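You operate a simulated robot arm through the tools that you are given. There is no shell and no other tool. Be economical: measure what you need, move in short steps, check, and stop when the job is done.

Carry out the task below with a simulated robot arm. There is one attempt and no reset: what you move stays moved.

TASK
Put the purple sleeve beside the turntable into pocket 56, lock it under the nozzle and grease it.
Fine: purple lock rocker on Tight before a quarter turn of the green grease knob.
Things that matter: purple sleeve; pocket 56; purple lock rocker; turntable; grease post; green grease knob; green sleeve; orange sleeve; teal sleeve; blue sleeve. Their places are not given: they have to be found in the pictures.

It is judged by the outcome, as a careful person would: the job done as asked, and still so three seconds after it is handed in. It fails if anything else is knocked over, pushed out of place, dropped, spilled or broken.

THE ROBOT
A 7-joint arm with a two-finger parallel gripper, fixed in place. Base frame: the origin is at the foot of the arm, x ahead of it, y to its left, z up; the work surface is at about z = 80. Lengths are in cm, angles in degrees, forces in N, time in s.
With the tool pointing down near the work surface it reaches from about 24 to 68 cm from the base axis. Its first joint turns from -66.0 to 66.0 degrees. Payload 2.4 kg.
Tool frame: the origin (TCP) lies between the finger pads and is the grasp point; the fingertips stand 3 cm ahead of it; z points along the fingers, y is the line along which they close. The gripper opens to 9.4 cm. The fingers are 2.8 cm wide and 1 cm thick; the gripper's body (5 by 9.6 cm) begins 5.5 cm behind the TCP.
Orientation is that of the tool frame in the base frame, as [roll, pitch, yaw] about the fixed x, y, z axes, in that order (R = Rz(yaw) Ry(pitch) Rx(roll)). With the fingers straight down and closing along the base's y, the tool's x points along the base's -x, its y along +y and its z along -z.

THE INTERFACE
- The arm moves only by the tool move_arm. Its argument "deltas" is a list of rows, each an object (a shift or turn left out is 0, a gripper value left out holds the last) with "jaw": the finger opening in m, from 0 to 0.094; "delta_pos": the shift along the base's x, y, z in m, a list of three; "rotation": the turn, a rotation vector about the base's x, y, z in degrees, a list of three. In form: [{"jaw": jaw, "delta_pos": [dx, dy, dz], "rotation": [ax, ay, az]}, ...]. A call has 1 to 10 rows; each row shifts and turns the commanded pose from where the row before left it. A row lasts 0.2 s, in which the tool goes at most 5 cm and 8.6 degrees; a call with a longer step from one row to the next is refused whole, and so is a gripper value outside its range. A pose out of reach is approached as far as the arm can. The call stops where the force on the tool passes 90 N (or 10 N more than at its start, if that is more) or the arm is blocked; 0.2 s more then pass. The fingers move at their own pace (about 15.3 cm/s each) and stop on an object; they squeeze with about 21 N. The grip force told is the motor's: it shows also when the fingers shut on nothing. Time passes only in rows, and 0.2 s behind the last, so rows that do not move let the fingers close. It gives the time, the measured TCP pose, the force on the tool (base axes), the opening and the grip force at its end, in the units of the frame above (readings bear some noise), and new pictures: "views" is both (left out), scene, wrist or none.
- Cameras (640 x 400 px; columns grow to the right, rows downward): "scene" is fixed at [4.19, 47.63, 144.56]; the picture's right is [-0.72, -0.70, 0.00], its down [-0.38, 0.39, -0.84] and it looks along [0.59, -0.60, -0.54] (base axes); focal length 323 px, centre (320, 200). "wrist" rides on the gripper at [-3.7, 0, -5.8] in the tool frame; the picture's right is [0.00, -1.00, 0.00], its down [0.97, 0.00, -0.24] and it looks along [0.24, 0.00, 0.97] (tool axes); focal length 218 px, centre (320, 200).
- locate(camera, pixels): there is no depth. For up to 12 entries [column, row, z] of the newest picture of that camera ("zoom" is the newest enlarged one), the place [x, y] in the base frame at which the ray of that pixel passes the height z, good to about 0.2 cm. No time passes.
- enlarge(camera, box): a new picture of the part [left, top, right, bottom] of that camera's present view, enlarged. No time passes.
- hand_in(): hands the job in; it is judged then, once.

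Work in short steps. Measure before you move; look again where a grasp or a placing could have gone wrong, and mend it. You have 80 turns and 120 pictures in all, those below and enlarged ones among them. Open the gripper and draw the arm clear of the work before you hand the job in, unless the task says otherwise; then end with one line.

The tools are called after "Emit:" by a JSON object that holds its "name" and its "arguments". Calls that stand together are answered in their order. move_arm: Moves the arm, as the interface text tells. Its arguments: {"type":"object","properties":{"deltas":{"type":"array","items":{"type":"object","properties":{"jaw":{"type":"number"},"delta_pos":{"type":"array","items":{"type":"number"}},"rotation":{"type":"array","items":{"type":"number"}}}}},"views":{"type":"string","enum":["both","scene","wrist","none"]}},"required":["deltas"]} The other tools are called the same way: locate (camera, pixels) gives the place at which the rays of pixels pass given heights; enlarge (camera, box) takes an enlarged picture of a part of a camera's view; hand_in () hands the job in.

At the start:

```text
time_s: 0.0
tcp_pos: [45.17, -1.89, 113.54]
ee_rot: [180.0, -0.1, -180.0]
force: [-0.7, -0.1, -0.4]
width: 9.39
finger_force: 0.1
```

scene: 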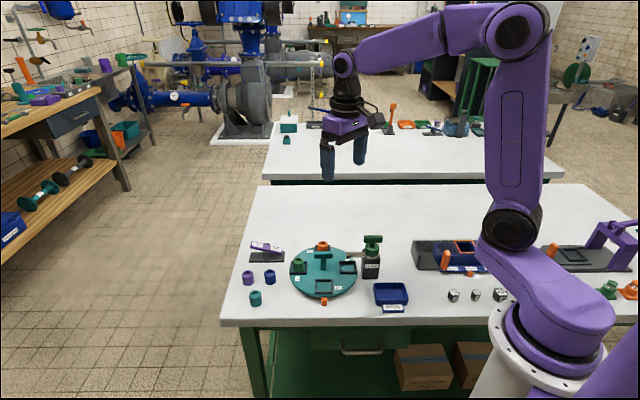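
wrist: 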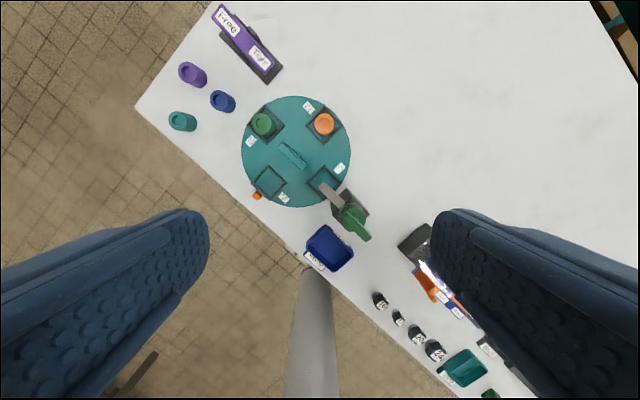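

I enlarge the turntable area in both cameras to read labels.

Emit:
{"name": "enlarge", "arguments": {"camera": "scene", "box": [230, 220, 420, 320]}}

Emit:
{"name": "enlarge", "arguments": {"camera": "wrist", "box": [160, 0, 400, 280]}}

```text
3.37 times, centred on (325, 270) of scene
```

zoom: 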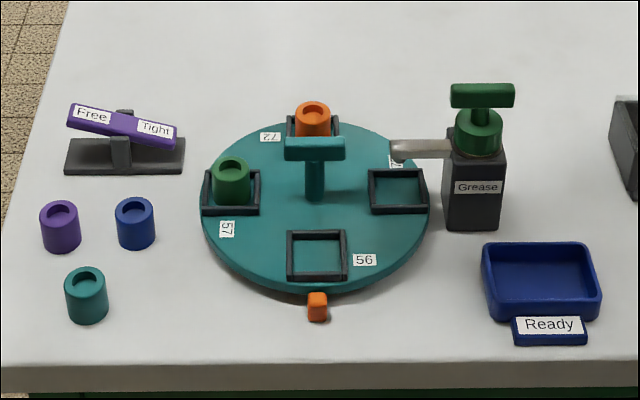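

```text
1.43 times, centred on (280, 140) of wrist
```

zoom: 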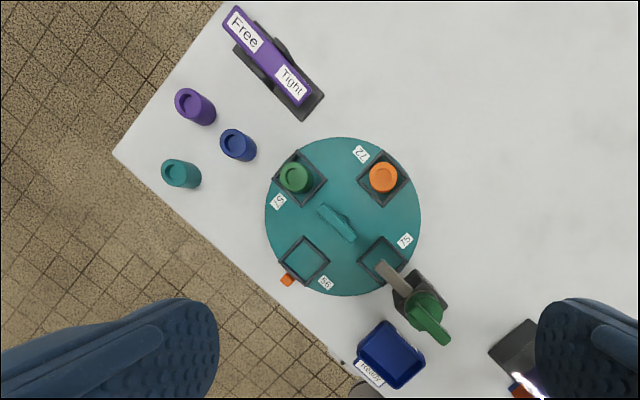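

I locate the main features in the wrist zoom at estimated heights.

Emit:
{"name": "locate", "arguments": {"camera": "zoom", "pixels": [[187, 101, 84], [205, 117, 80], [342, 217, 82], [337, 222, 88], [305, 261, 82], [295, 178, 84], [383, 176, 84], [382, 259, 82], [287, 280, 81], [424, 307, 90], [244, 32, 85], [291, 84, 85]]}}

Emit:
{"name": "locate", "arguments": {"camera": "scene", "pixels": [[248, 273, 84], [248, 283, 80], [322, 271, 82], [323, 256, 90], [324, 294, 82], [299, 263, 86], [348, 267, 82], [324, 311, 80], [373, 240, 92], [257, 246, 86], [276, 251, 85], [371, 277, 80]]}}

```text
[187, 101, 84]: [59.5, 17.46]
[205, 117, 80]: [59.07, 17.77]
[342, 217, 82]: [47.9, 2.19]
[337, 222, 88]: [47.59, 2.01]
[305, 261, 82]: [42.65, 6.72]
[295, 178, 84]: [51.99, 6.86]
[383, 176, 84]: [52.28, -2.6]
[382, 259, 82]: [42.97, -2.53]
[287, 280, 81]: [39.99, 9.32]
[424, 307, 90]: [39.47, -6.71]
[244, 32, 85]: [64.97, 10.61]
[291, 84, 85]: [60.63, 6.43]
```

```text
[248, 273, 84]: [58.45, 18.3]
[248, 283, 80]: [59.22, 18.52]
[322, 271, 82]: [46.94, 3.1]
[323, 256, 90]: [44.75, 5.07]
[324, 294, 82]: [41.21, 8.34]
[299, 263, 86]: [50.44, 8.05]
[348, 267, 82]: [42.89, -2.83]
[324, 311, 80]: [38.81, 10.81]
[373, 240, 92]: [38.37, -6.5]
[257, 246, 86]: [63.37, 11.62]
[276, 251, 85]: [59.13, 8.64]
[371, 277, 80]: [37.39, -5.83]
```

Purple sleeve is near (59, 17.8), table centre near (47.5, 2.2). I move above the sleeve for a closer view.

Emit:
{"name": "move_arm", "arguments": {"deltas": [{"delta_pos": [0.023, 0.032, -0.02]}, {"delta_pos": [0.023, 0.032, -0.02]}, {"delta_pos": [0.023, 0.032, -0.02]}, {"delta_pos": [0.023, 0.032, -0.02]}, {"delta_pos": [0.023, 0.032, -0.02]}, {"delta_pos": [0.018, 0.032, -0.02]}, {}]}}

```text
time_s: 1.6
tcp_pos: [58.58, 17.52, 101.41]
ee_rot: [180.0, 0.0, 180.0]
force: [0.4, 0.1, 0.1]
width: 9.38
finger_force: 0.0
```

scene: 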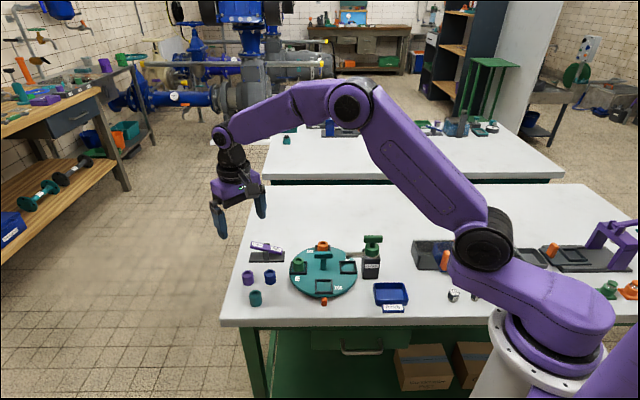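
wrist: 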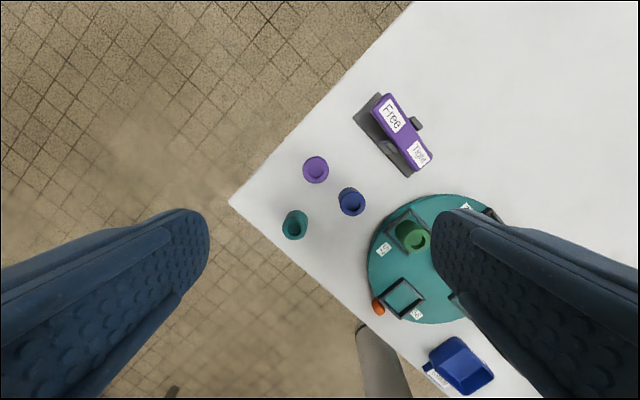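

Emit:
{"name": "enlarge", "arguments": {"camera": "wrist", "box": [260, 80, 450, 250]}}

Emit:
{"name": "locate", "arguments": {"camera": "wrist", "pixels": [[315, 166, 83], [315, 181, 80], [351, 201, 83], [292, 225, 83], [404, 295, 82], [391, 115, 85], [419, 153, 84], [402, 134, 85]]}}

```text
2.35 times, centred on (355, 165) of wrist
```

zoom: 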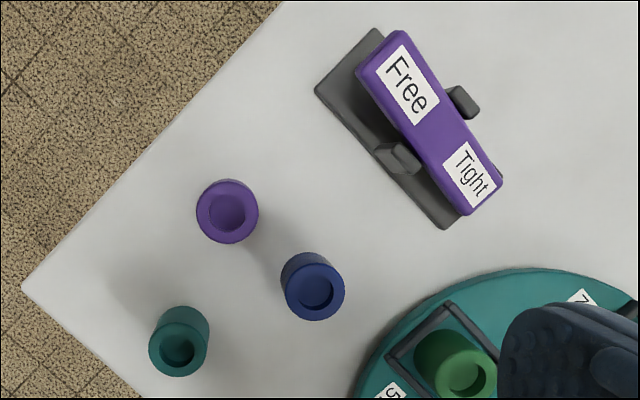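

```text
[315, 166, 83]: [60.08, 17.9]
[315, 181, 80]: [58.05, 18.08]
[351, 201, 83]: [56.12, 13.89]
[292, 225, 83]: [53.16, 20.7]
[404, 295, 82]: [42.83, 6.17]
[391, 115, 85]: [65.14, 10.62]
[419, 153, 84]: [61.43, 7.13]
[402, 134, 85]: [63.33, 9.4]
```

Tight end of the rocker is presently down (table locked). I turn 45° so the fingers close along (-1,1), clear of the blue sleeve, and come down partly.

Emit:
{"name": "move_arm", "arguments": {"deltas": [{"rotation": [0, 0, 7.5], "jaw": 0.055}, {"rotation": [0, 0, 7.5]}, {"rotation": [0, 0, 7.5], "delta_pos": [0.004, 0.002, -0.02]}, {"rotation": [0, 0, 7.5], "delta_pos": [0.004, 0.002, -0.02]}, {"rotation": [0, 0, 7.5], "delta_pos": [0, 0, -0.02]}, {"rotation": [0, 0, 7.5]}, {}], "views": "wrist"}}

```text
time_s: 3.2
tcp_pos: [59.26, 17.81, 95.48]
ee_rot: [180.0, 0.0, -135.0]
force: [-0.4, -0.1, -0.1]
width: 5.5
finger_force: 0.1
```

wrist: 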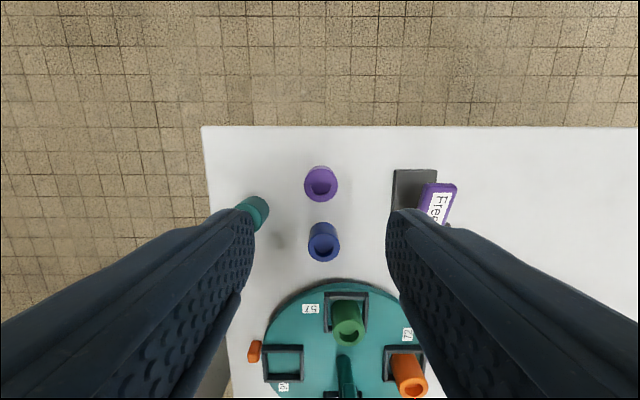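

Emit:
{"name": "enlarge", "arguments": {"camera": "wrist", "box": [230, 130, 470, 280]}}

Emit:
{"name": "locate", "arguments": {"camera": "wrist", "pixels": [[321, 186, 83], [321, 186, 84], [320, 167, 80], [323, 244, 84], [258, 208, 84]]}}

```text
2.67 times, centred on (350, 205) of wrist
```

zoom: 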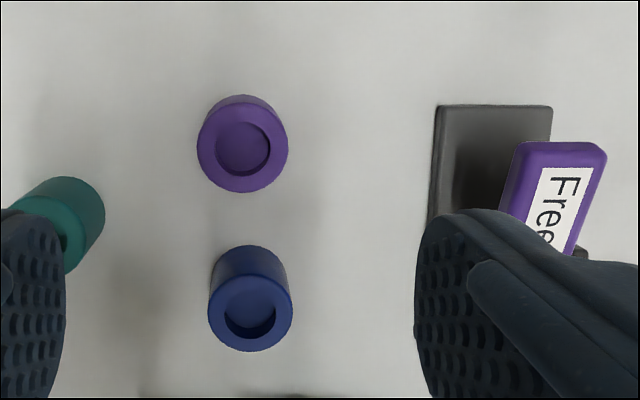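

```text
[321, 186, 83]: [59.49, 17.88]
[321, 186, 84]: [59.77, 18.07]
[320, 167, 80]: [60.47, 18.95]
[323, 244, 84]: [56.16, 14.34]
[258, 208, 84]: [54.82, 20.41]
```

Purple centre at (59.5, 17.95). I narrow the jaw to 4.2 cm (teal is close) and descend so tips are at about z = 81.7, then close.

Emit:
{"name": "move_arm", "arguments": {"deltas": [{"jaw": 0.042, "delta_pos": [0.0025, 0.0015, 0]}, {"delta_pos": [0, 0, -0.03]}, {"delta_pos": [0, 0, -0.03]}, {"delta_pos": [0, 0, -0.028]}, {"delta_pos": [0, 0, -0.02]}, {}]}}

```text
time_s: 4.6
tcp_pos: [59.87, 17.97, 84.87]
ee_rot: [180.0, 0.0, -135.1]
force: [0.0, -1.1, -0.6]
width: 4.18
finger_force: 0.0
```

scene: 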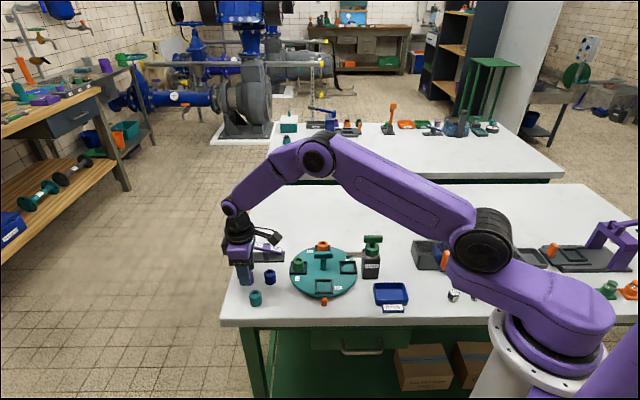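
wrist: 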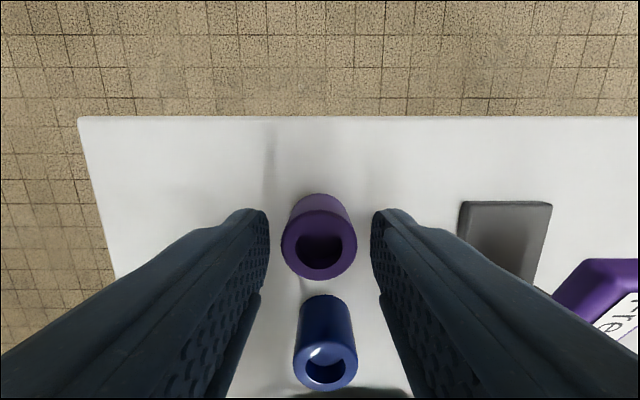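

Emit:
{"name": "locate", "arguments": {"camera": "wrist", "pixels": [[319, 244, 83], [319, 244, 84], [319, 200, 80], [325, 365, 83.5]]}}

Emit:
{"name": "move_arm", "arguments": {"deltas": [{"jaw": 0.02}, {"jaw": 0.02}, {}], "views": "wrist"}}

```text
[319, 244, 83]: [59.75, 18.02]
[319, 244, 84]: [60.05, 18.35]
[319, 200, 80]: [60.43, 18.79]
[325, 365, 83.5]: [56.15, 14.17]
```

```text
time_s: 5.4
tcp_pos: [59.67, 17.96, 84.83]
ee_rot: [-180.0, 0.0, -134.9]
force: [0.0, -0.4, 0.1]
width: 2.87
finger_force: 21.7
```

wrist: 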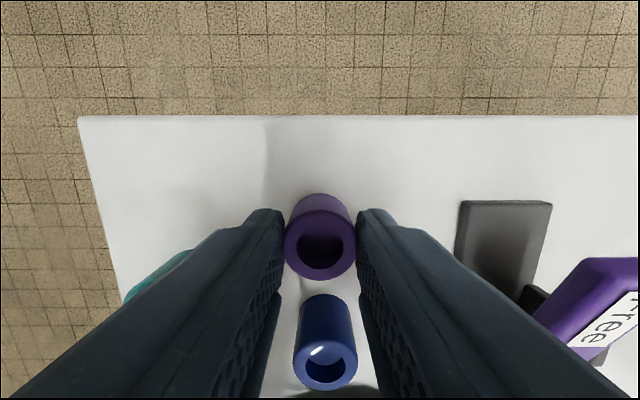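

Sleeve gripped (2.87 cm). Lift 10 cm and go above pocket 56 at about (42.75, 6.7).

Emit:
{"name": "move_arm", "arguments": {"deltas": [{"delta_pos": [0, 0, 0.03]}, {"delta_pos": [0, 0, 0.035]}, {"delta_pos": [0, 0, 0.035]}, {"delta_pos": [-0.034, -0.022, 0]}, {"delta_pos": [-0.034, -0.022, 0]}, {"delta_pos": [-0.034, -0.022, 0]}, {"delta_pos": [-0.034, -0.022, 0]}, {"delta_pos": [-0.033, -0.024, 0]}, {}]}}

```text
time_s: 7.4
tcp_pos: [42.65, 6.76, 94.94]
ee_rot: [-180.0, 0.0, -135.0]
force: [-0.4, -0.1, -0.8]
width: 1.99
finger_force: 0.1
```

scene: 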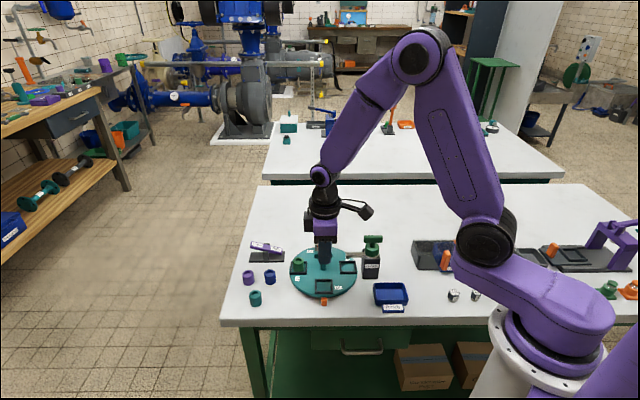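
wrist: 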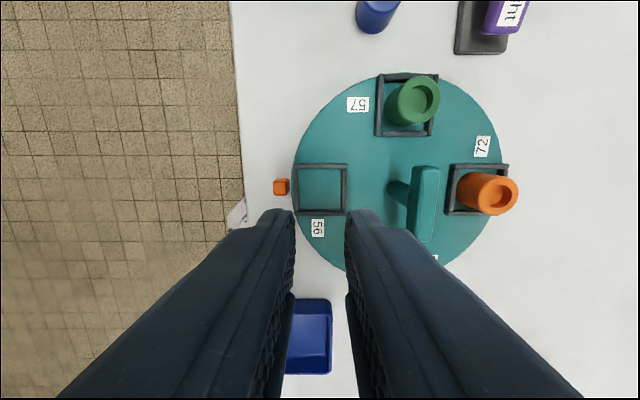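

The sleeve slipped out of the shallow grip and still stands in its place. While here I measure the pocket and handle.

Emit:
{"name": "enlarge", "arguments": {"camera": "scene", "box": [230, 230, 390, 320]}}

Emit:
{"name": "locate", "arguments": {"camera": "wrist", "pixels": [[320, 190, 82], [320, 190, 83], [408, 107, 83], [478, 190, 82], [426, 171, 88], [424, 238, 88], [398, 190, 82], [281, 187, 81], [410, 98, 86.5], [490, 195, 86.5]]}}

```text
4.00 times, centred on (310, 275) of scene
```

zoom: 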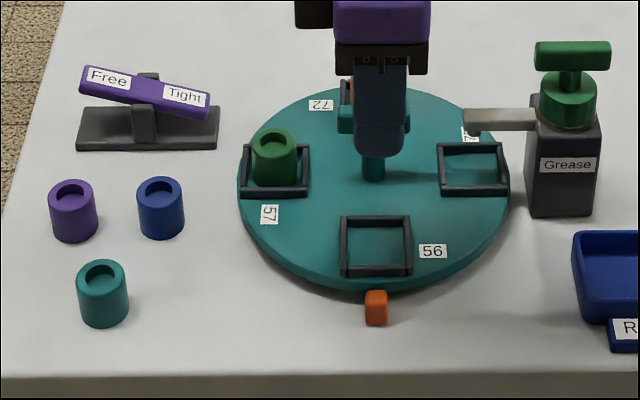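

```text
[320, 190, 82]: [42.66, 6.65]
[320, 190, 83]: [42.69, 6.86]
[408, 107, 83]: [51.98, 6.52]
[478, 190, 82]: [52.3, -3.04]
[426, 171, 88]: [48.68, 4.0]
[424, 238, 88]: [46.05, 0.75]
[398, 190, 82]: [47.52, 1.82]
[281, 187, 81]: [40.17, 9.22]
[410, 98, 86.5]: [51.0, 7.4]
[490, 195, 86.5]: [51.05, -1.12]
```

Sleeves are only about 2.7 cm tall, so I must grip deeper (tips about z = 80.6). Go back above the sleeve, jaw 4.2 cm.

Emit:
{"name": "move_arm", "arguments": {"deltas": [{"delta_pos": [0.034, 0.022, 0], "jaw": 0.042}, {"delta_pos": [0.034, 0.022, 0]}, {"delta_pos": [0.034, 0.022, 0]}, {"delta_pos": [0.034, 0.022, 0]}, {"delta_pos": [0.033, 0.024, 0]}, {"delta_pos": [0, 0, -0.03]}, {"delta_pos": [0, 0, -0.03]}, {"delta_pos": [0, 0, -0.02]}, {}], "views": "wrist"}}

```text
time_s: 9.4
tcp_pos: [59.45, 17.81, 86.71]
ee_rot: [-179.9, -0.1, -134.9]
force: [0.2, -1.4, 0.7]
width: 4.22
finger_force: 0.0
```

wrist: 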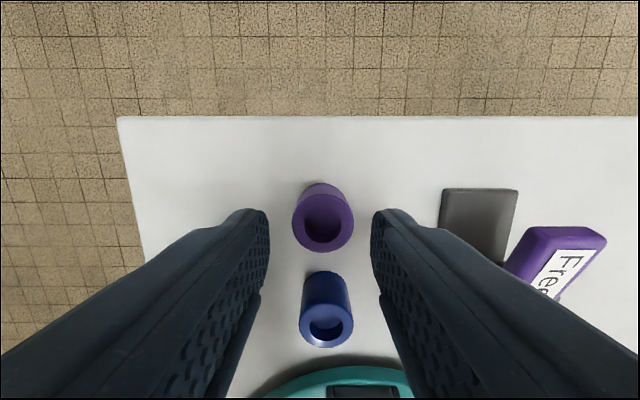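

Emit:
{"name": "locate", "arguments": {"camera": "wrist", "pixels": [[323, 219, 82.7], [321, 183, 80], [325, 322, 82.7]]}}

Emit:
{"name": "move_arm", "arguments": {"deltas": [{"delta_pos": [0.001, 0.001, -0.016]}, {"delta_pos": [0, 0, -0.0155]}, {}, {"jaw": 0.02}, {"jaw": 0.02}, {"jaw": 0.02}], "views": "wrist"}}

```text
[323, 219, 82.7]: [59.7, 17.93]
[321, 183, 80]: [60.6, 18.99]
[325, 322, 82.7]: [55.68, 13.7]
```

```text
time_s: 10.8
tcp_pos: [59.5, 17.95, 83.66]
ee_rot: [180.0, 0.0, -135.1]
force: [0.7, -0.5, -0.1]
width: 2.85
finger_force: 20.8
```

wrist: 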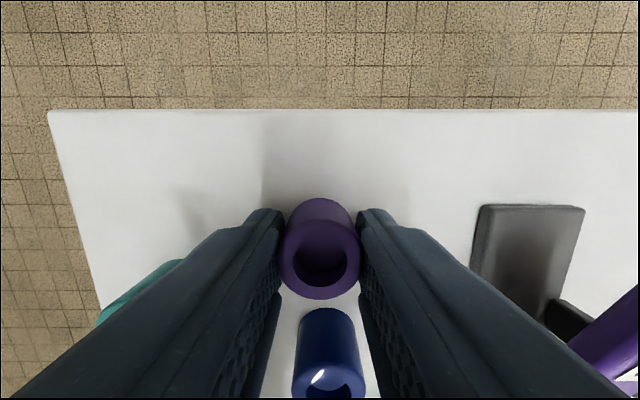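

Gripped deeper. Lift slowly and check.

Emit:
{"name": "move_arm", "arguments": {"deltas": [{"delta_pos": [0, 0, 0.01], "jaw": 0.01}, {"delta_pos": [0, 0, 0.02]}, {"delta_pos": [0, 0, 0.025]}, {"delta_pos": [0, 0, 0.025]}, {"delta_pos": [0, 0, 0.025]}, {}], "views": "wrist"}}

```text
time_s: 12.2
tcp_pos: [59.47, 17.87, 94.17]
ee_rot: [179.9, 0.0, -135.0]
force: [-0.3, -0.8, -0.3]
width: 2.85
finger_force: 20.5
```

wrist: 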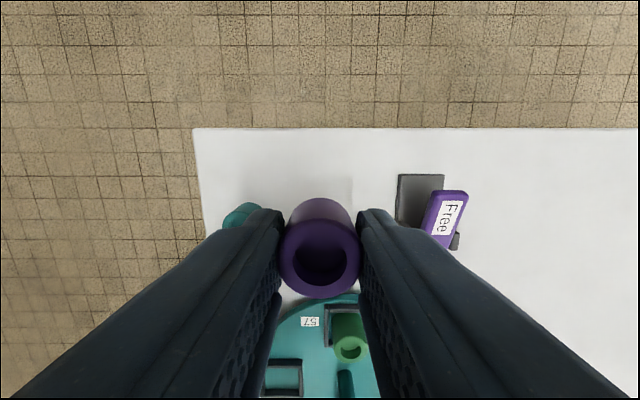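

Emit:
{"name": "locate", "arguments": {"camera": "wrist", "pixels": [[320, 262, 93.2], [320, 262, 93.0]]}}

Emit:
{"name": "move_arm", "arguments": {"deltas": [{"delta_pos": [-0.034, -0.022, 0]}, {"delta_pos": [-0.034, -0.022, 0]}, {"delta_pos": [-0.034, -0.022, 0]}, {"delta_pos": [-0.034, -0.022, 0]}, {"delta_pos": [-0.032, -0.0235, 0]}, {"delta_pos": [0, 0, -0.03]}, {}]}}

```text
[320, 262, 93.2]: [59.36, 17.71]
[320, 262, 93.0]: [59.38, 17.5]
```

```text
time_s: 13.8
tcp_pos: [42.79, 6.76, 91.29]
ee_rot: [-179.9, 0.0, -135.0]
force: [0.1, -0.3, -0.1]
width: 2.86
finger_force: 20.4
```

scene: 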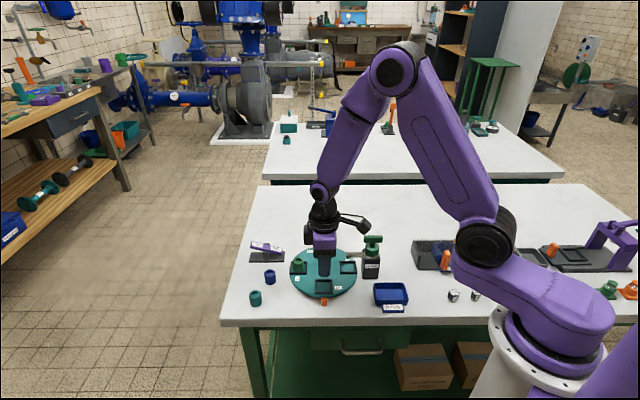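
wrist: 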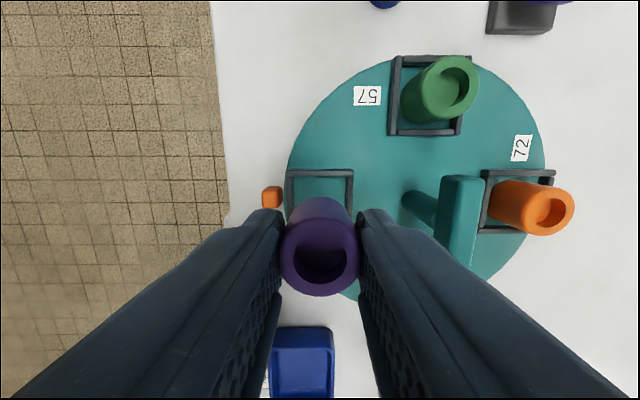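

Emit:
{"name": "locate", "arguments": {"camera": "wrist", "pixels": [[320, 170, 82], [320, 170, 82.5], [286, 203, 82.3], [354, 203, 82.3], [320, 204, 82.3], [440, 93, 82.3]]}}

Emit:
{"name": "enlarge", "arguments": {"camera": "scene", "box": [280, 230, 400, 310]}}

```text
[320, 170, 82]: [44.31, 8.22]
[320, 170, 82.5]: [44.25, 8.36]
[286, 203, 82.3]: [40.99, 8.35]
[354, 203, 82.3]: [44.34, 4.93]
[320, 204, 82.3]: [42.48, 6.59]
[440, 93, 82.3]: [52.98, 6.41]
```

```text
5.00 times, centred on (340, 270) of scene
```

zoom: 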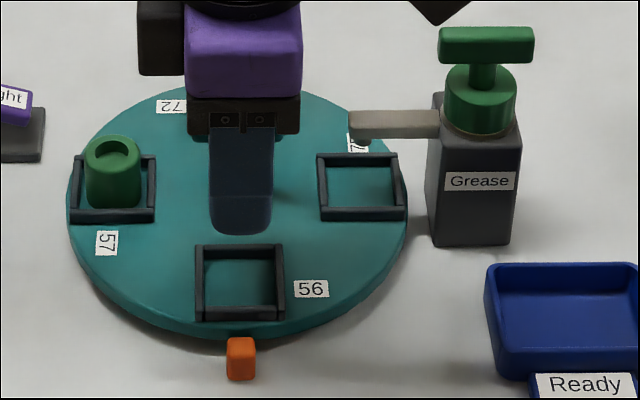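

Pocket centre ≈ (42.6, 6.65). I shift slightly and lower to TCP z ≈ 85.4.

Emit:
{"name": "move_arm", "arguments": {"deltas": [{"delta_pos": [-0.0015, -0.001, -0.02]}, {"delta_pos": [0, 0, -0.02]}, {"delta_pos": [0, 0, -0.012]}, {"delta_pos": [0, 0, -0.006]}, {}]}}

```text
time_s: 14.8
tcp_pos: [42.69, 6.75, 85.86]
ee_rot: [-179.9, 0.1, -135.3]
force: [-6.0, 1.6, 22.8]
width: 2.84
finger_force: 21.2
stopped in row 4: the force on the tool passed its limit (the readings are from after the stop); the commanded pose is now the measured one
```

scene: 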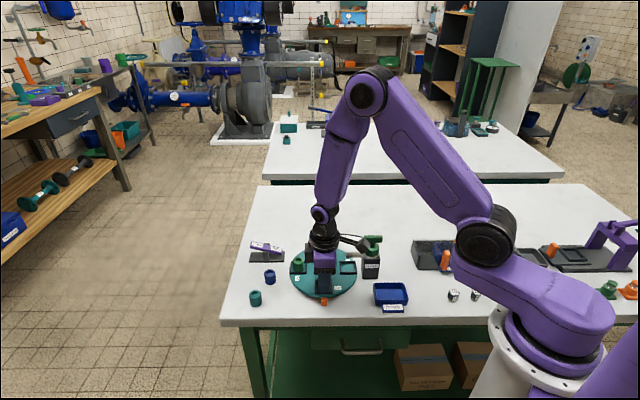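
wrist: 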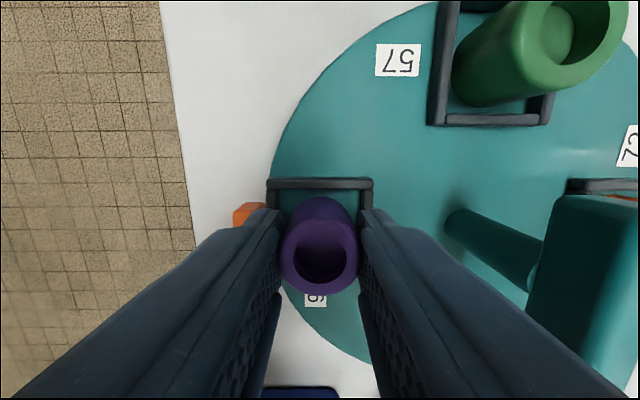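

Emit:
{"name": "enlarge", "arguments": {"camera": "wrist", "box": [220, 150, 420, 310]}}

Emit:
{"name": "enlarge", "arguments": {"camera": "scene", "box": [280, 240, 380, 310]}}

Emit:
{"name": "locate", "arguments": {"camera": "wrist", "pixels": [[320, 179, 82.8], [267, 183, 82.8], [373, 183, 82.8], [320, 179, 82.3]]}}

```text
2.50 times, centred on (320, 230) of wrist
```

zoom: 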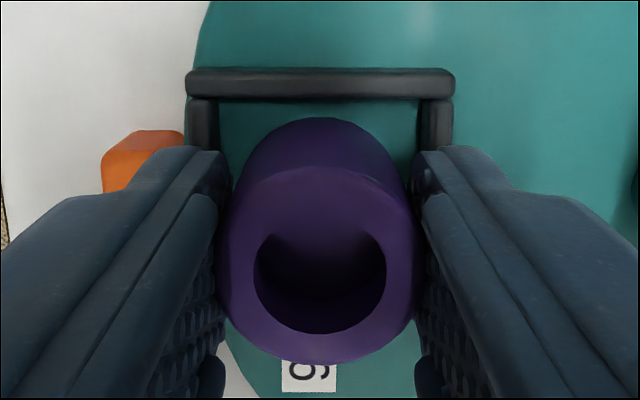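

```text
5.71 times, centred on (330, 275) of scene
```

zoom: 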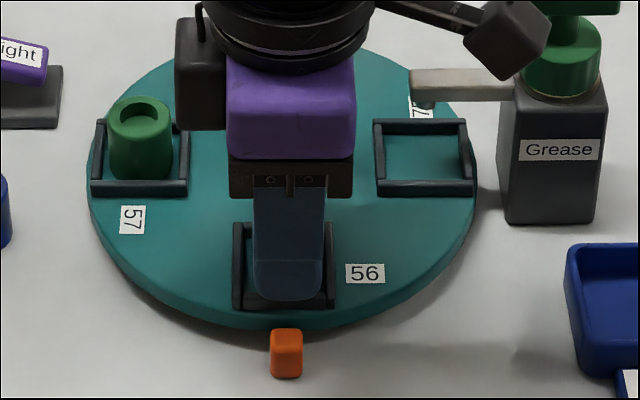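

```text
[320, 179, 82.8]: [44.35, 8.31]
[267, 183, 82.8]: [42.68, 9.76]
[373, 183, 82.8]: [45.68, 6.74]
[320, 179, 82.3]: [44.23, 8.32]
```

Fingertips rest on the pocket rim (z≈82.8) with sleeve inside it, bottom about at the floor. Raise 1 mm, release, and back off.

Emit:
{"name": "move_arm", "arguments": {"deltas": [{"delta_pos": [0, 0, 0.001]}, {"jaw": 0.044}, {"jaw": 0.044}, {"delta_pos": [0, 0, 0.02]}, {"delta_pos": [0, 0, 0.03]}, {"delta_pos": [0, 0, 0.05]}, {"delta_pos": [0, 0, 0.03]}, {}]}}

```text
time_s: 16.6
tcp_pos: [42.87, 6.58, 98.96]
ee_rot: [180.0, 0.1, -135.3]
force: [0.2, 0.3, 0.8]
width: 4.39
finger_force: 0.0
```

scene: 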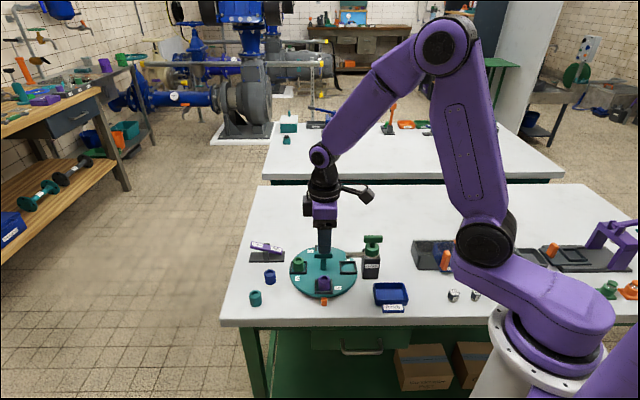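
wrist: 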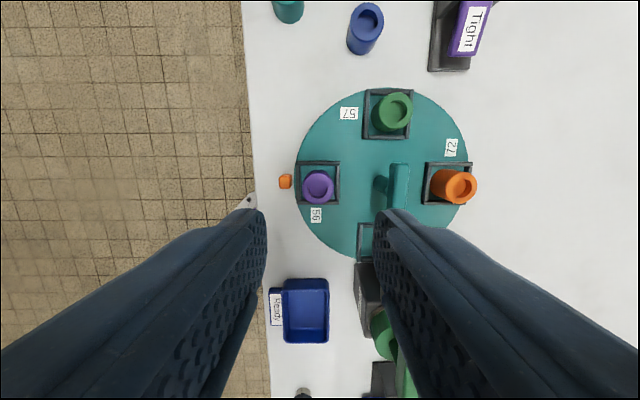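

Emit:
{"name": "enlarge", "arguments": {"camera": "wrist", "box": [260, 80, 480, 260]}}

Emit:
{"name": "enlarge", "arguments": {"camera": "scene", "box": [235, 225, 395, 315]}}

```text
2.22 times, centred on (370, 170) of wrist
```

zoom: 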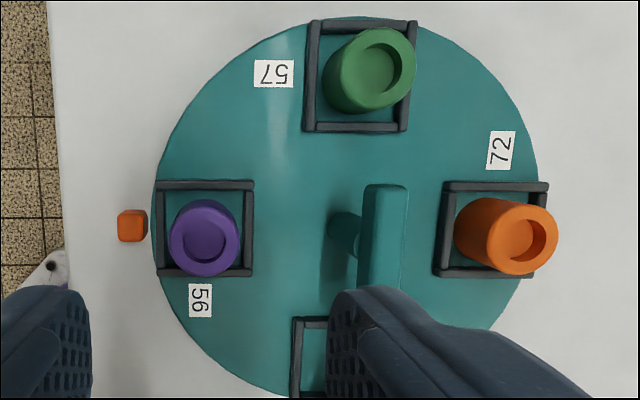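

```text
4.00 times, centred on (315, 270) of scene
```

zoom: 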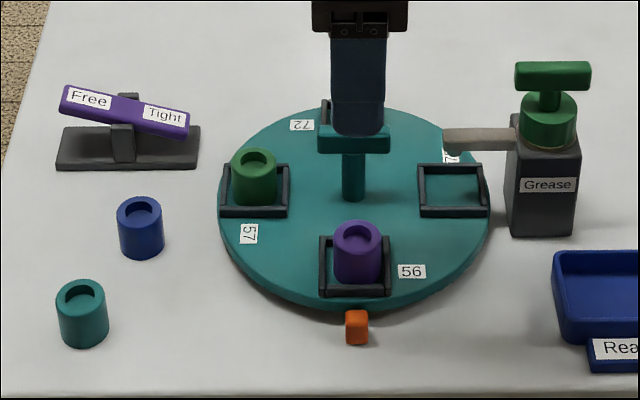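

Purple sits well in pocket 56. Next the rocker: Free end is up near (65, 10.6), z≈84.7. Close the fingers and hover above it.

Emit:
{"name": "move_arm", "arguments": {"deltas": [{"delta_pos": [0.0, 0.0, 0.01], "jaw": 0.0}, {"delta_pos": [0.045, 0.0085, 0]}, {"delta_pos": [0.045, 0.0085, 0]}, {"delta_pos": [0.045, 0.0085, 0]}, {"delta_pos": [0.045, 0.0085, 0]}, {"delta_pos": [0.043, 0.008, 0]}, {"delta_pos": [0, 0, -0.045]}, {"delta_pos": [0, 0, -0.04]}, {}]}}

```text
time_s: 18.6
tcp_pos: [64.95, 10.88, 91.33]
ee_rot: [180.0, 0.1, -135.3]
force: [-0.2, 0.3, -1.1]
width: 0.0
finger_force: 20.7
```

scene: 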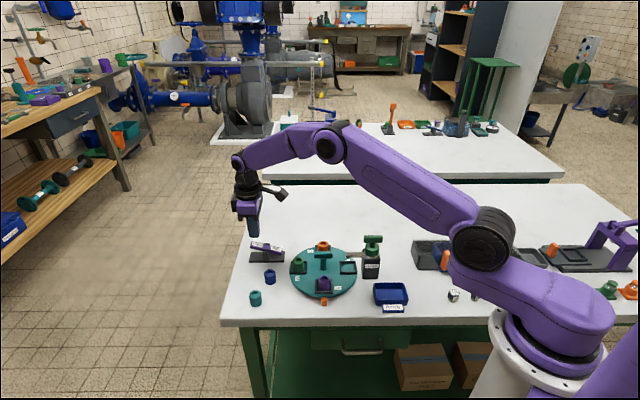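
wrist: 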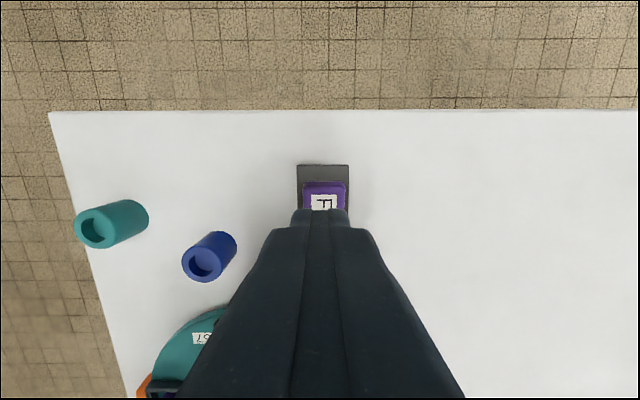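

Emit:
{"name": "locate", "arguments": {"camera": "wrist", "pixels": [[324, 183, 85], [324, 196, 85], [323, 165, 80.5], [323, 165, 81]]}}

Emit:
{"name": "enlarge", "arguments": {"camera": "scene", "box": [225, 205, 315, 285]}}

```text
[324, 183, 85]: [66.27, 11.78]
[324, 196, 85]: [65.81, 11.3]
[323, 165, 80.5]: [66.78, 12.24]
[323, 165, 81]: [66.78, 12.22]
```

```text
5.00 times, centred on (270, 245) of scene
```

zoom: 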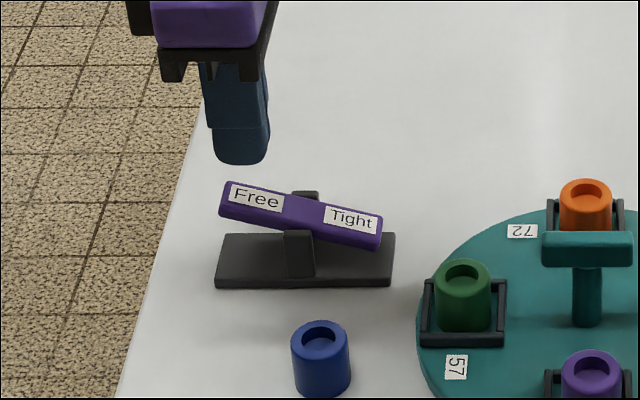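

Alignment good. Press the Free end down in steps.

Emit:
{"name": "move_arm", "arguments": {"deltas": [{"delta_pos": [0, 0, -0.025]}, {"delta_pos": [0, 0, -0.006]}, {"delta_pos": [0, 0, -0.006]}, {"delta_pos": [0, 0, -0.006]}, {"delta_pos": [0, 0, -0.006]}, {}]}}

```text
time_s: 20.0
tcp_pos: [65.06, 10.91, 86.85]
ee_rot: [-179.8, 0.4, -135.3]
force: [-1.9, 3.6, 25.0]
width: 0.0
finger_force: 21.2
```

scene: 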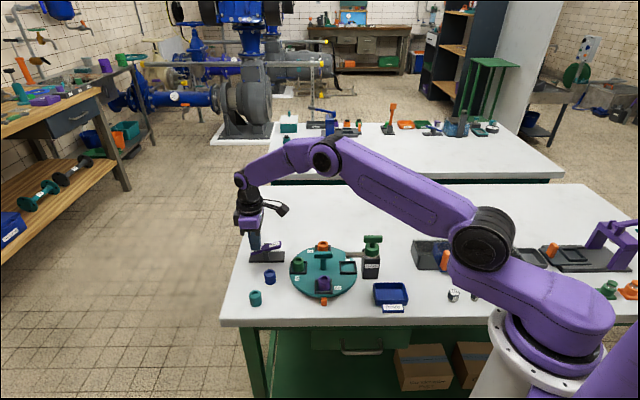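
wrist: 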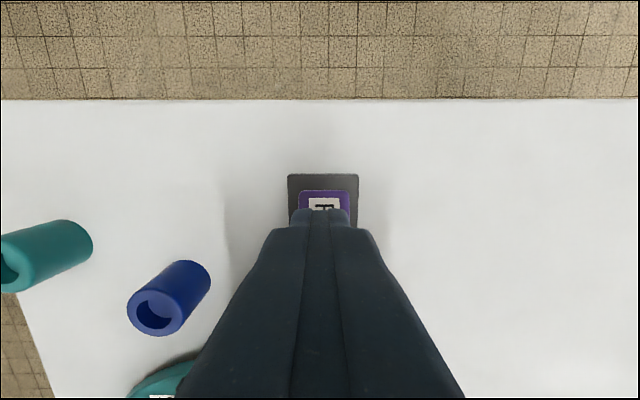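

Force 25 N; check the rocker tilt.

Emit:
{"name": "enlarge", "arguments": {"camera": "scene", "box": [235, 215, 315, 275]}}

```text
6.67 times, centred on (275, 245) of scene
```

zoom: 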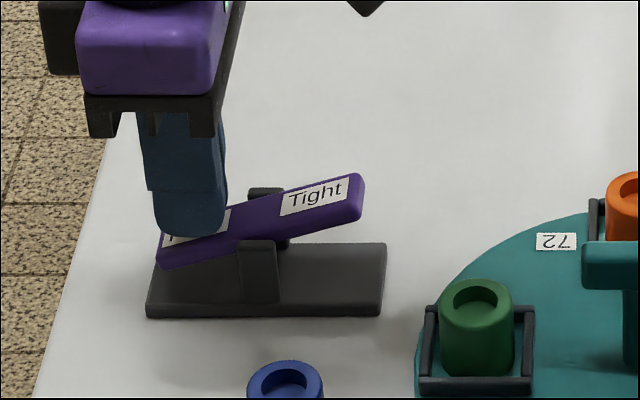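

Rocker is on Free. Raise, open the jaw to 4 cm and go above the turntable handle at about (47.4, 2.3).

Emit:
{"name": "move_arm", "arguments": {"deltas": [{"delta_pos": [0, 0, 0.03]}, {"delta_pos": [0, 0, 0.045]}, {"delta_pos": [0, 0, 0.02]}, {"delta_pos": [-0.038, -0.018, 0], "jaw": 0.04}, {"delta_pos": [-0.038, -0.018, 0]}, {"delta_pos": [-0.038, -0.018, 0]}, {"delta_pos": [-0.038, -0.018, 0]}, {"delta_pos": [-0.024, -0.014, 0]}, {}]}}

```text
time_s: 22.0
tcp_pos: [47.36, 2.23, 95.98]
ee_rot: [-180.0, 0.2, -135.3]
force: [0.1, 0.0, -0.6]
width: 4.0
finger_force: 0.1
```

scene: 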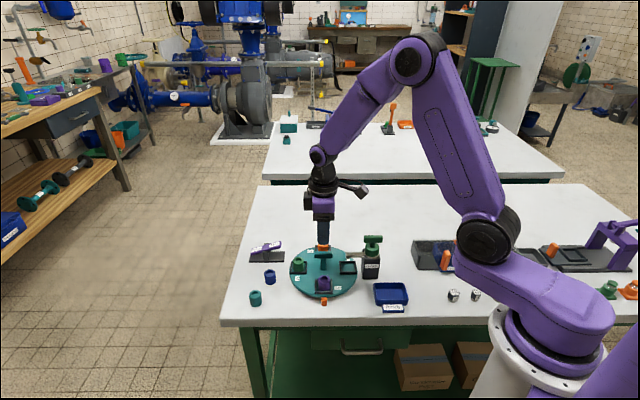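
wrist: 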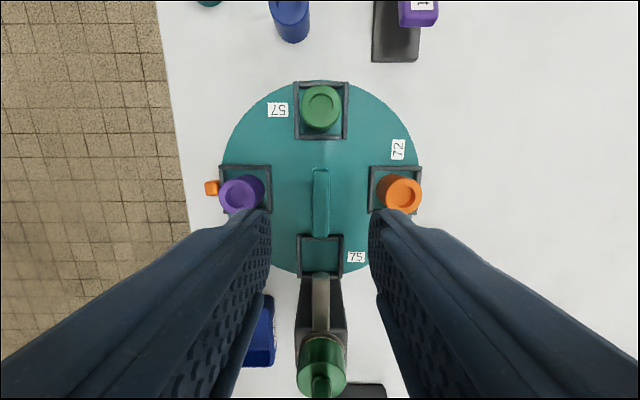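

Emit:
{"name": "locate", "arguments": {"camera": "wrist", "pixels": [[320, 169, 87.5], [320, 238, 87.5], [312, 203, 87.5], [329, 203, 87.5], [320, 80, 82], [320, 108, 84.9]]}}

Emit:
{"name": "enlarge", "arguments": {"camera": "scene", "box": [235, 225, 395, 315]}}

```text
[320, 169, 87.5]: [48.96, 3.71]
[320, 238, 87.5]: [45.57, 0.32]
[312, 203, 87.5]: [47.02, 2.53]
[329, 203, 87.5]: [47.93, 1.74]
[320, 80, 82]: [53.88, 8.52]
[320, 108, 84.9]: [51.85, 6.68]
```

```text
4.00 times, centred on (315, 270) of scene
```

zoom: 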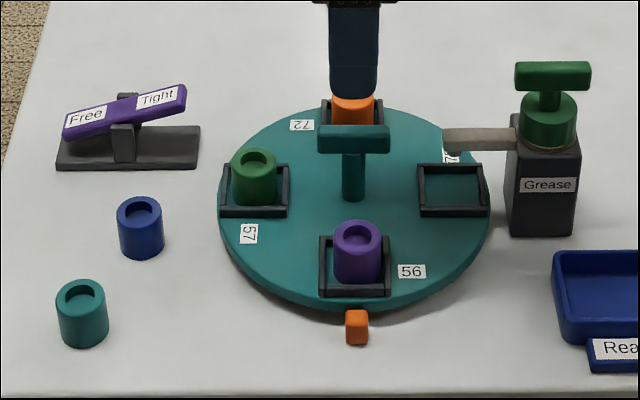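

Bar centre ≈ (47.35, 2.05). Lower over it and close.

Emit:
{"name": "move_arm", "arguments": {"deltas": [{"delta_pos": [0, -0.0015, -0.03]}, {"delta_pos": [0, 0, -0.03]}, {"delta_pos": [0, 0, -0.015]}, {"delta_pos": [0, 0, -0.012]}, {}, {"jaw": 0.0}, {"jaw": 0.0}, {}]}}

```text
time_s: 23.8
tcp_pos: [47.31, 2.14, 87.41]
ee_rot: [179.9, 0.1, -135.2]
force: [-1.4, 3.0, -4.4]
width: 1.68
finger_force: 45.0
```

scene: 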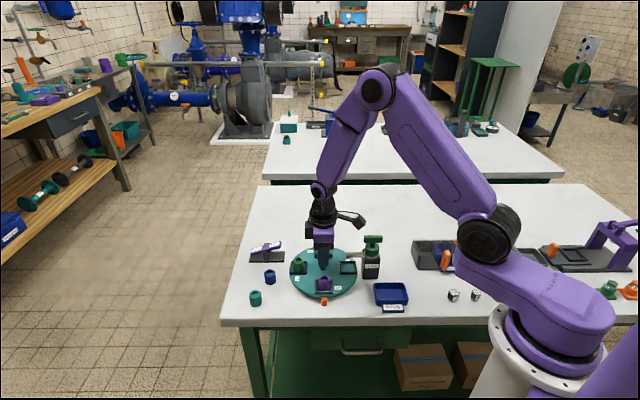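
wrist: 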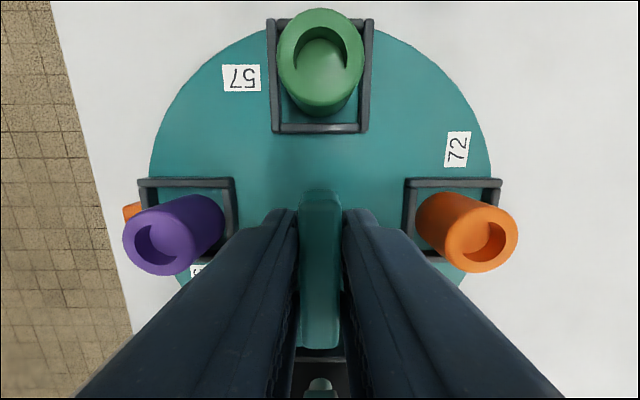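

Bar gripped (1.68 cm). Turn +90° about z (CCW brings 56 to the nozzle); first 24° slowly.

Emit:
{"name": "move_arm", "arguments": {"deltas": [{"rotation": [0, 0, 6]}, {"rotation": [0, 0, 6]}, {"rotation": [0, 0, 6]}, {"rotation": [0, 0, 6]}, {}], "views": "wrist"}}

```text
time_s: 25.0
tcp_pos: [47.37, 2.15, 87.42]
ee_rot: [-179.9, 0.2, -111.1]
force: [-10.5, 3.8, 33.1]
width: 1.65
finger_force: 45.4
```

wrist: 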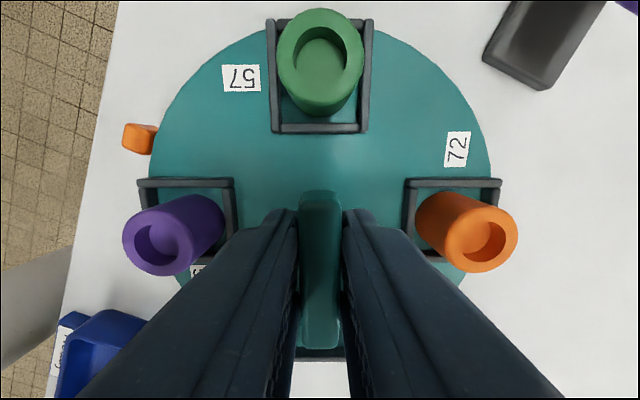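

The table turns with the grip. Continue.

Emit:
{"name": "move_arm", "arguments": {"deltas": [{"rotation": [0, 0, 6]}, {"rotation": [0, 0, 6]}, {"rotation": [0, 0, 6]}, {"rotation": [0, 0, 6]}, {"rotation": [0, 0, 6]}, {"rotation": [0, 0, 6]}, {}], "views": "wrist"}}

```text
time_s: 26.6
tcp_pos: [47.33, 2.06, 87.44]
ee_rot: [-179.9, 0.1, -75.1]
force: [-4.8, 5.4, 31.5]
width: 1.66
finger_force: 45.0
```

wrist: 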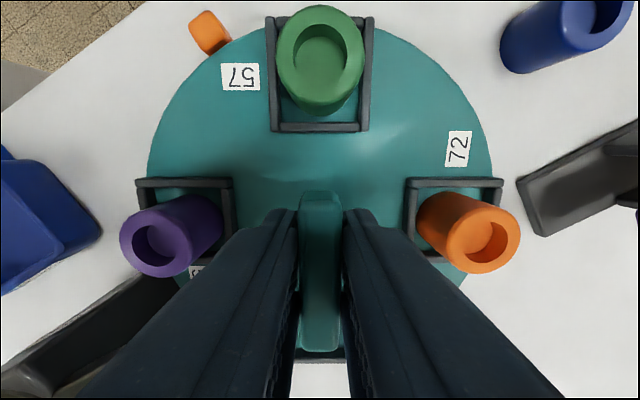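

Emit:
{"name": "move_arm", "arguments": {"deltas": [{"rotation": [0, 0, 5]}, {"rotation": [0, 0, 5]}, {"rotation": [0, 0, 5]}, {"rotation": [0, 0, 5]}, {}]}}

```text
time_s: 27.8
tcp_pos: [47.29, 2.2, 87.28]
ee_rot: [179.8, 0.1, -55.3]
force: [-12.4, 4.4, 30.5]
width: 1.64
finger_force: 45.3
```

scene: 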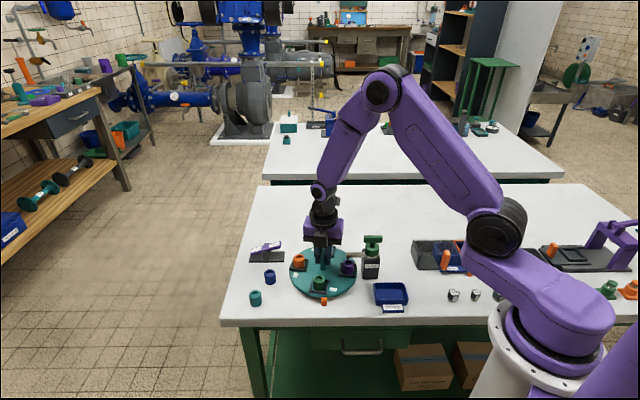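
wrist: 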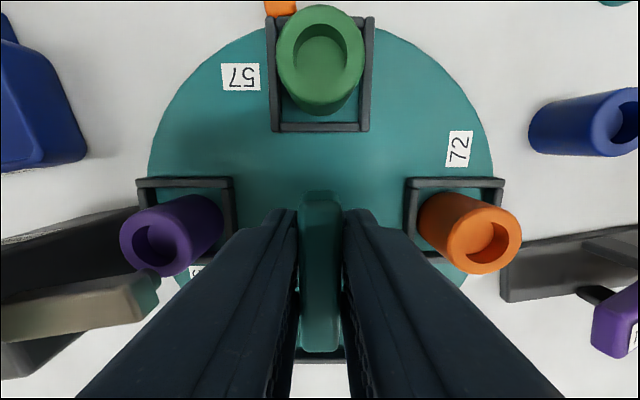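

Nozzle passes above the sleeve. Finish the last 10°.

Emit:
{"name": "move_arm", "arguments": {"deltas": [{"rotation": [0, 0, 4]}, {"rotation": [0, 0, 3]}, {"rotation": [0, 0, 3]}, {}]}}

Emit:
{"name": "enlarge", "arguments": {"camera": "scene", "box": [280, 225, 400, 315]}}

```text
time_s: 28.8
tcp_pos: [47.43, 2.16, 87.31]
ee_rot: [180.0, 0.1, -45.2]
force: [-7.3, 1.2, 17.4]
width: 1.67
finger_force: 45.6
```

scene: 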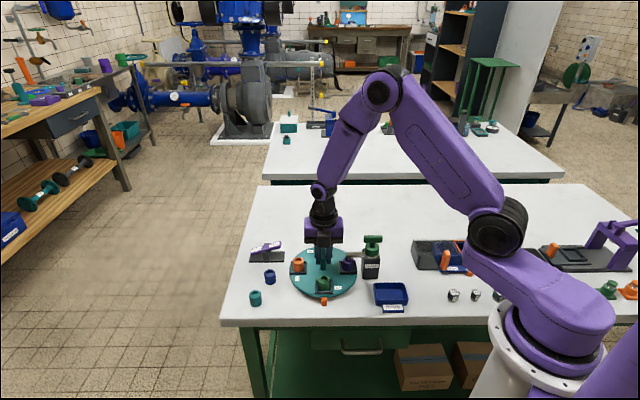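
wrist: 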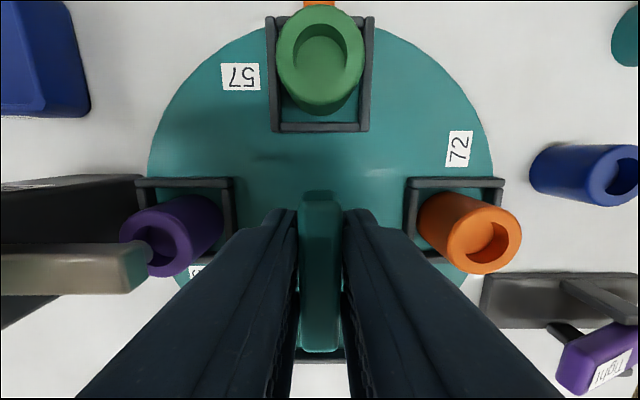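

```text
4.44 times, centred on (340, 270) of scene
```

zoom: 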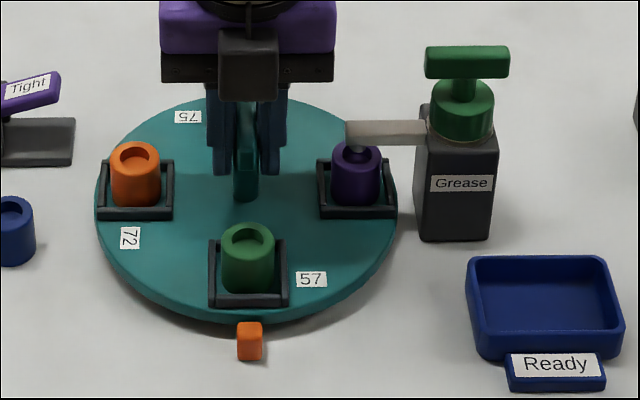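

Pocket 56 is under the nozzle, 57 against the orange index mark. Release the handle and rise.

Emit:
{"name": "move_arm", "arguments": {"deltas": [{"jaw": 0.035}, {"jaw": 0.035}, {"delta_pos": [0, 0, 0.02]}, {"delta_pos": [0, 0, 0.04]}, {"delta_pos": [0, 0, 0.035]}, {}]}}

Emit:
{"name": "enlarge", "arguments": {"camera": "scene", "box": [235, 225, 395, 315]}}

```text
time_s: 30.2
tcp_pos: [47.56, 2.27, 96.9]
ee_rot: [-180.0, 0.1, -45.1]
force: [0.9, -0.7, 0.3]
width: 3.52
finger_force: 0.0
```

scene: 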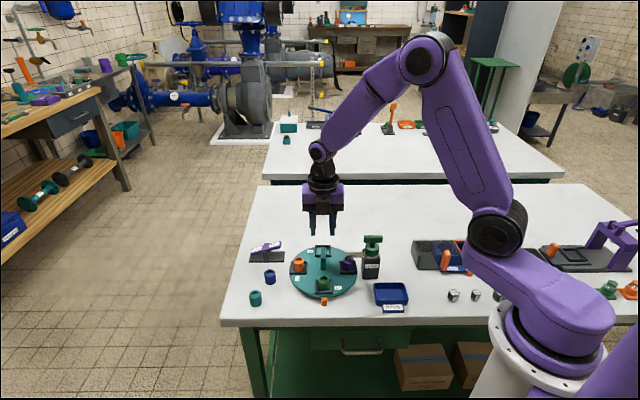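
wrist: 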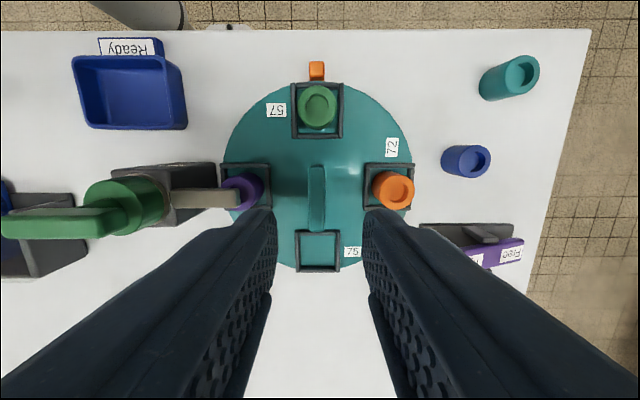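

```text
4.00 times, centred on (315, 270) of scene
```

zoom: 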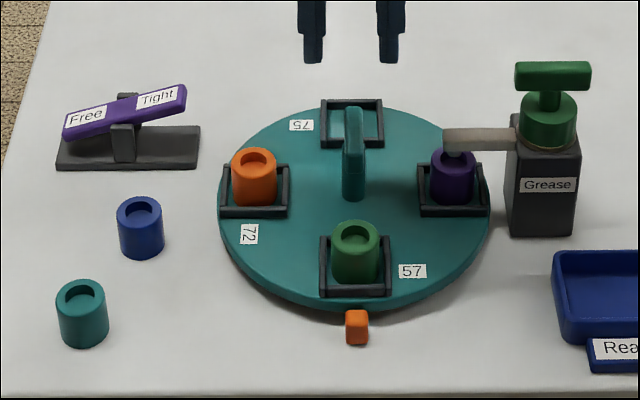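

Now close the fingers and hover above the Tight end, about (60.9, 6.6).

Emit:
{"name": "move_arm", "arguments": {"deltas": [{"jaw": 0.0, "delta_pos": [0.034, 0.011, 0]}, {"delta_pos": [0.034, 0.011, 0]}, {"delta_pos": [0.034, 0.011, 0]}, {"delta_pos": [0.031, 0.01, 0]}, {"delta_pos": [0, 0, -0.03]}, {"delta_pos": [0, 0, -0.02]}, {}]}}

Emit:
{"name": "enlarge", "arguments": {"camera": "scene", "box": [225, 205, 315, 285]}}

```text
time_s: 31.8
tcp_pos: [60.9, 6.59, 91.73]
ee_rot: [-179.9, 0.2, -45.3]
force: [0.1, -0.1, -0.8]
width: 0.02
finger_force: 21.1
```

scene: 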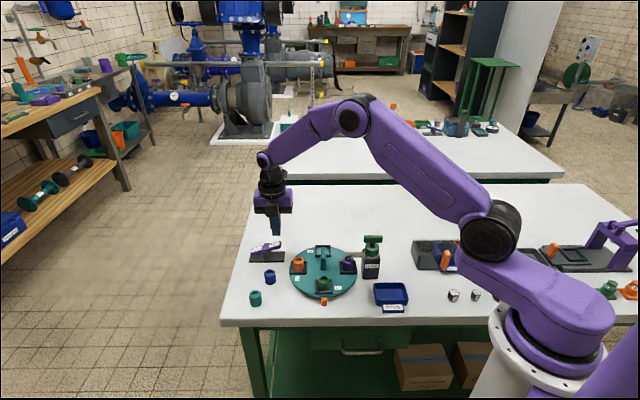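
wrist: 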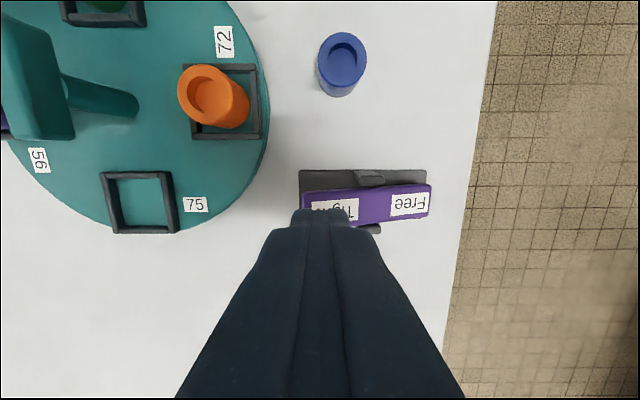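

```text
5.00 times, centred on (270, 245) of scene
```

zoom: 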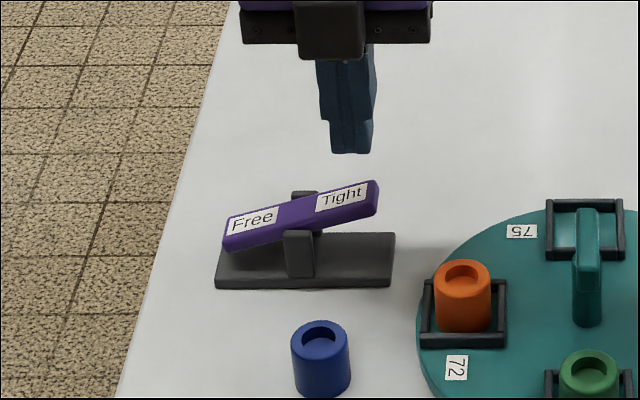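

Aligned over the Tight end; press down.

Emit:
{"name": "move_arm", "arguments": {"deltas": [{"delta_pos": [0, 0, -0.025]}, {"delta_pos": [0, 0, -0.008]}, {"delta_pos": [0, 0, -0.006]}, {"delta_pos": [0, 0, -0.006]}, {"delta_pos": [0, 0, -0.006]}, {}], "views": "none"}}

Emit:
{"name": "enlarge", "arguments": {"camera": "scene", "box": [225, 205, 315, 285]}}

```text
time_s: 33.2
tcp_pos: [60.73, 6.45, 86.74]
ee_rot: [-179.9, 0.1, -45.3]
force: [-0.9, -0.9, 1.1]
width: 0.03
finger_force: 20.8
```

```text
5.00 times, centred on (270, 245) of scene
```

zoom: 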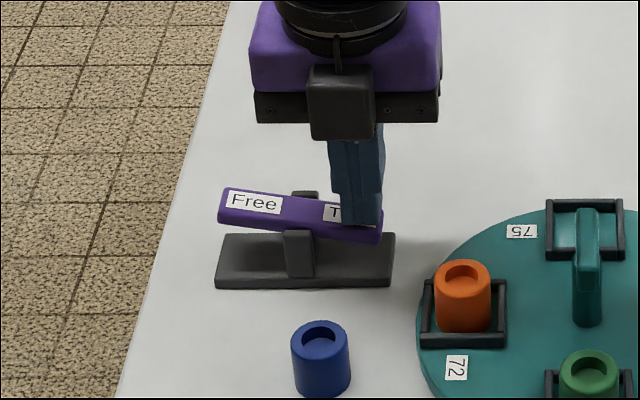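

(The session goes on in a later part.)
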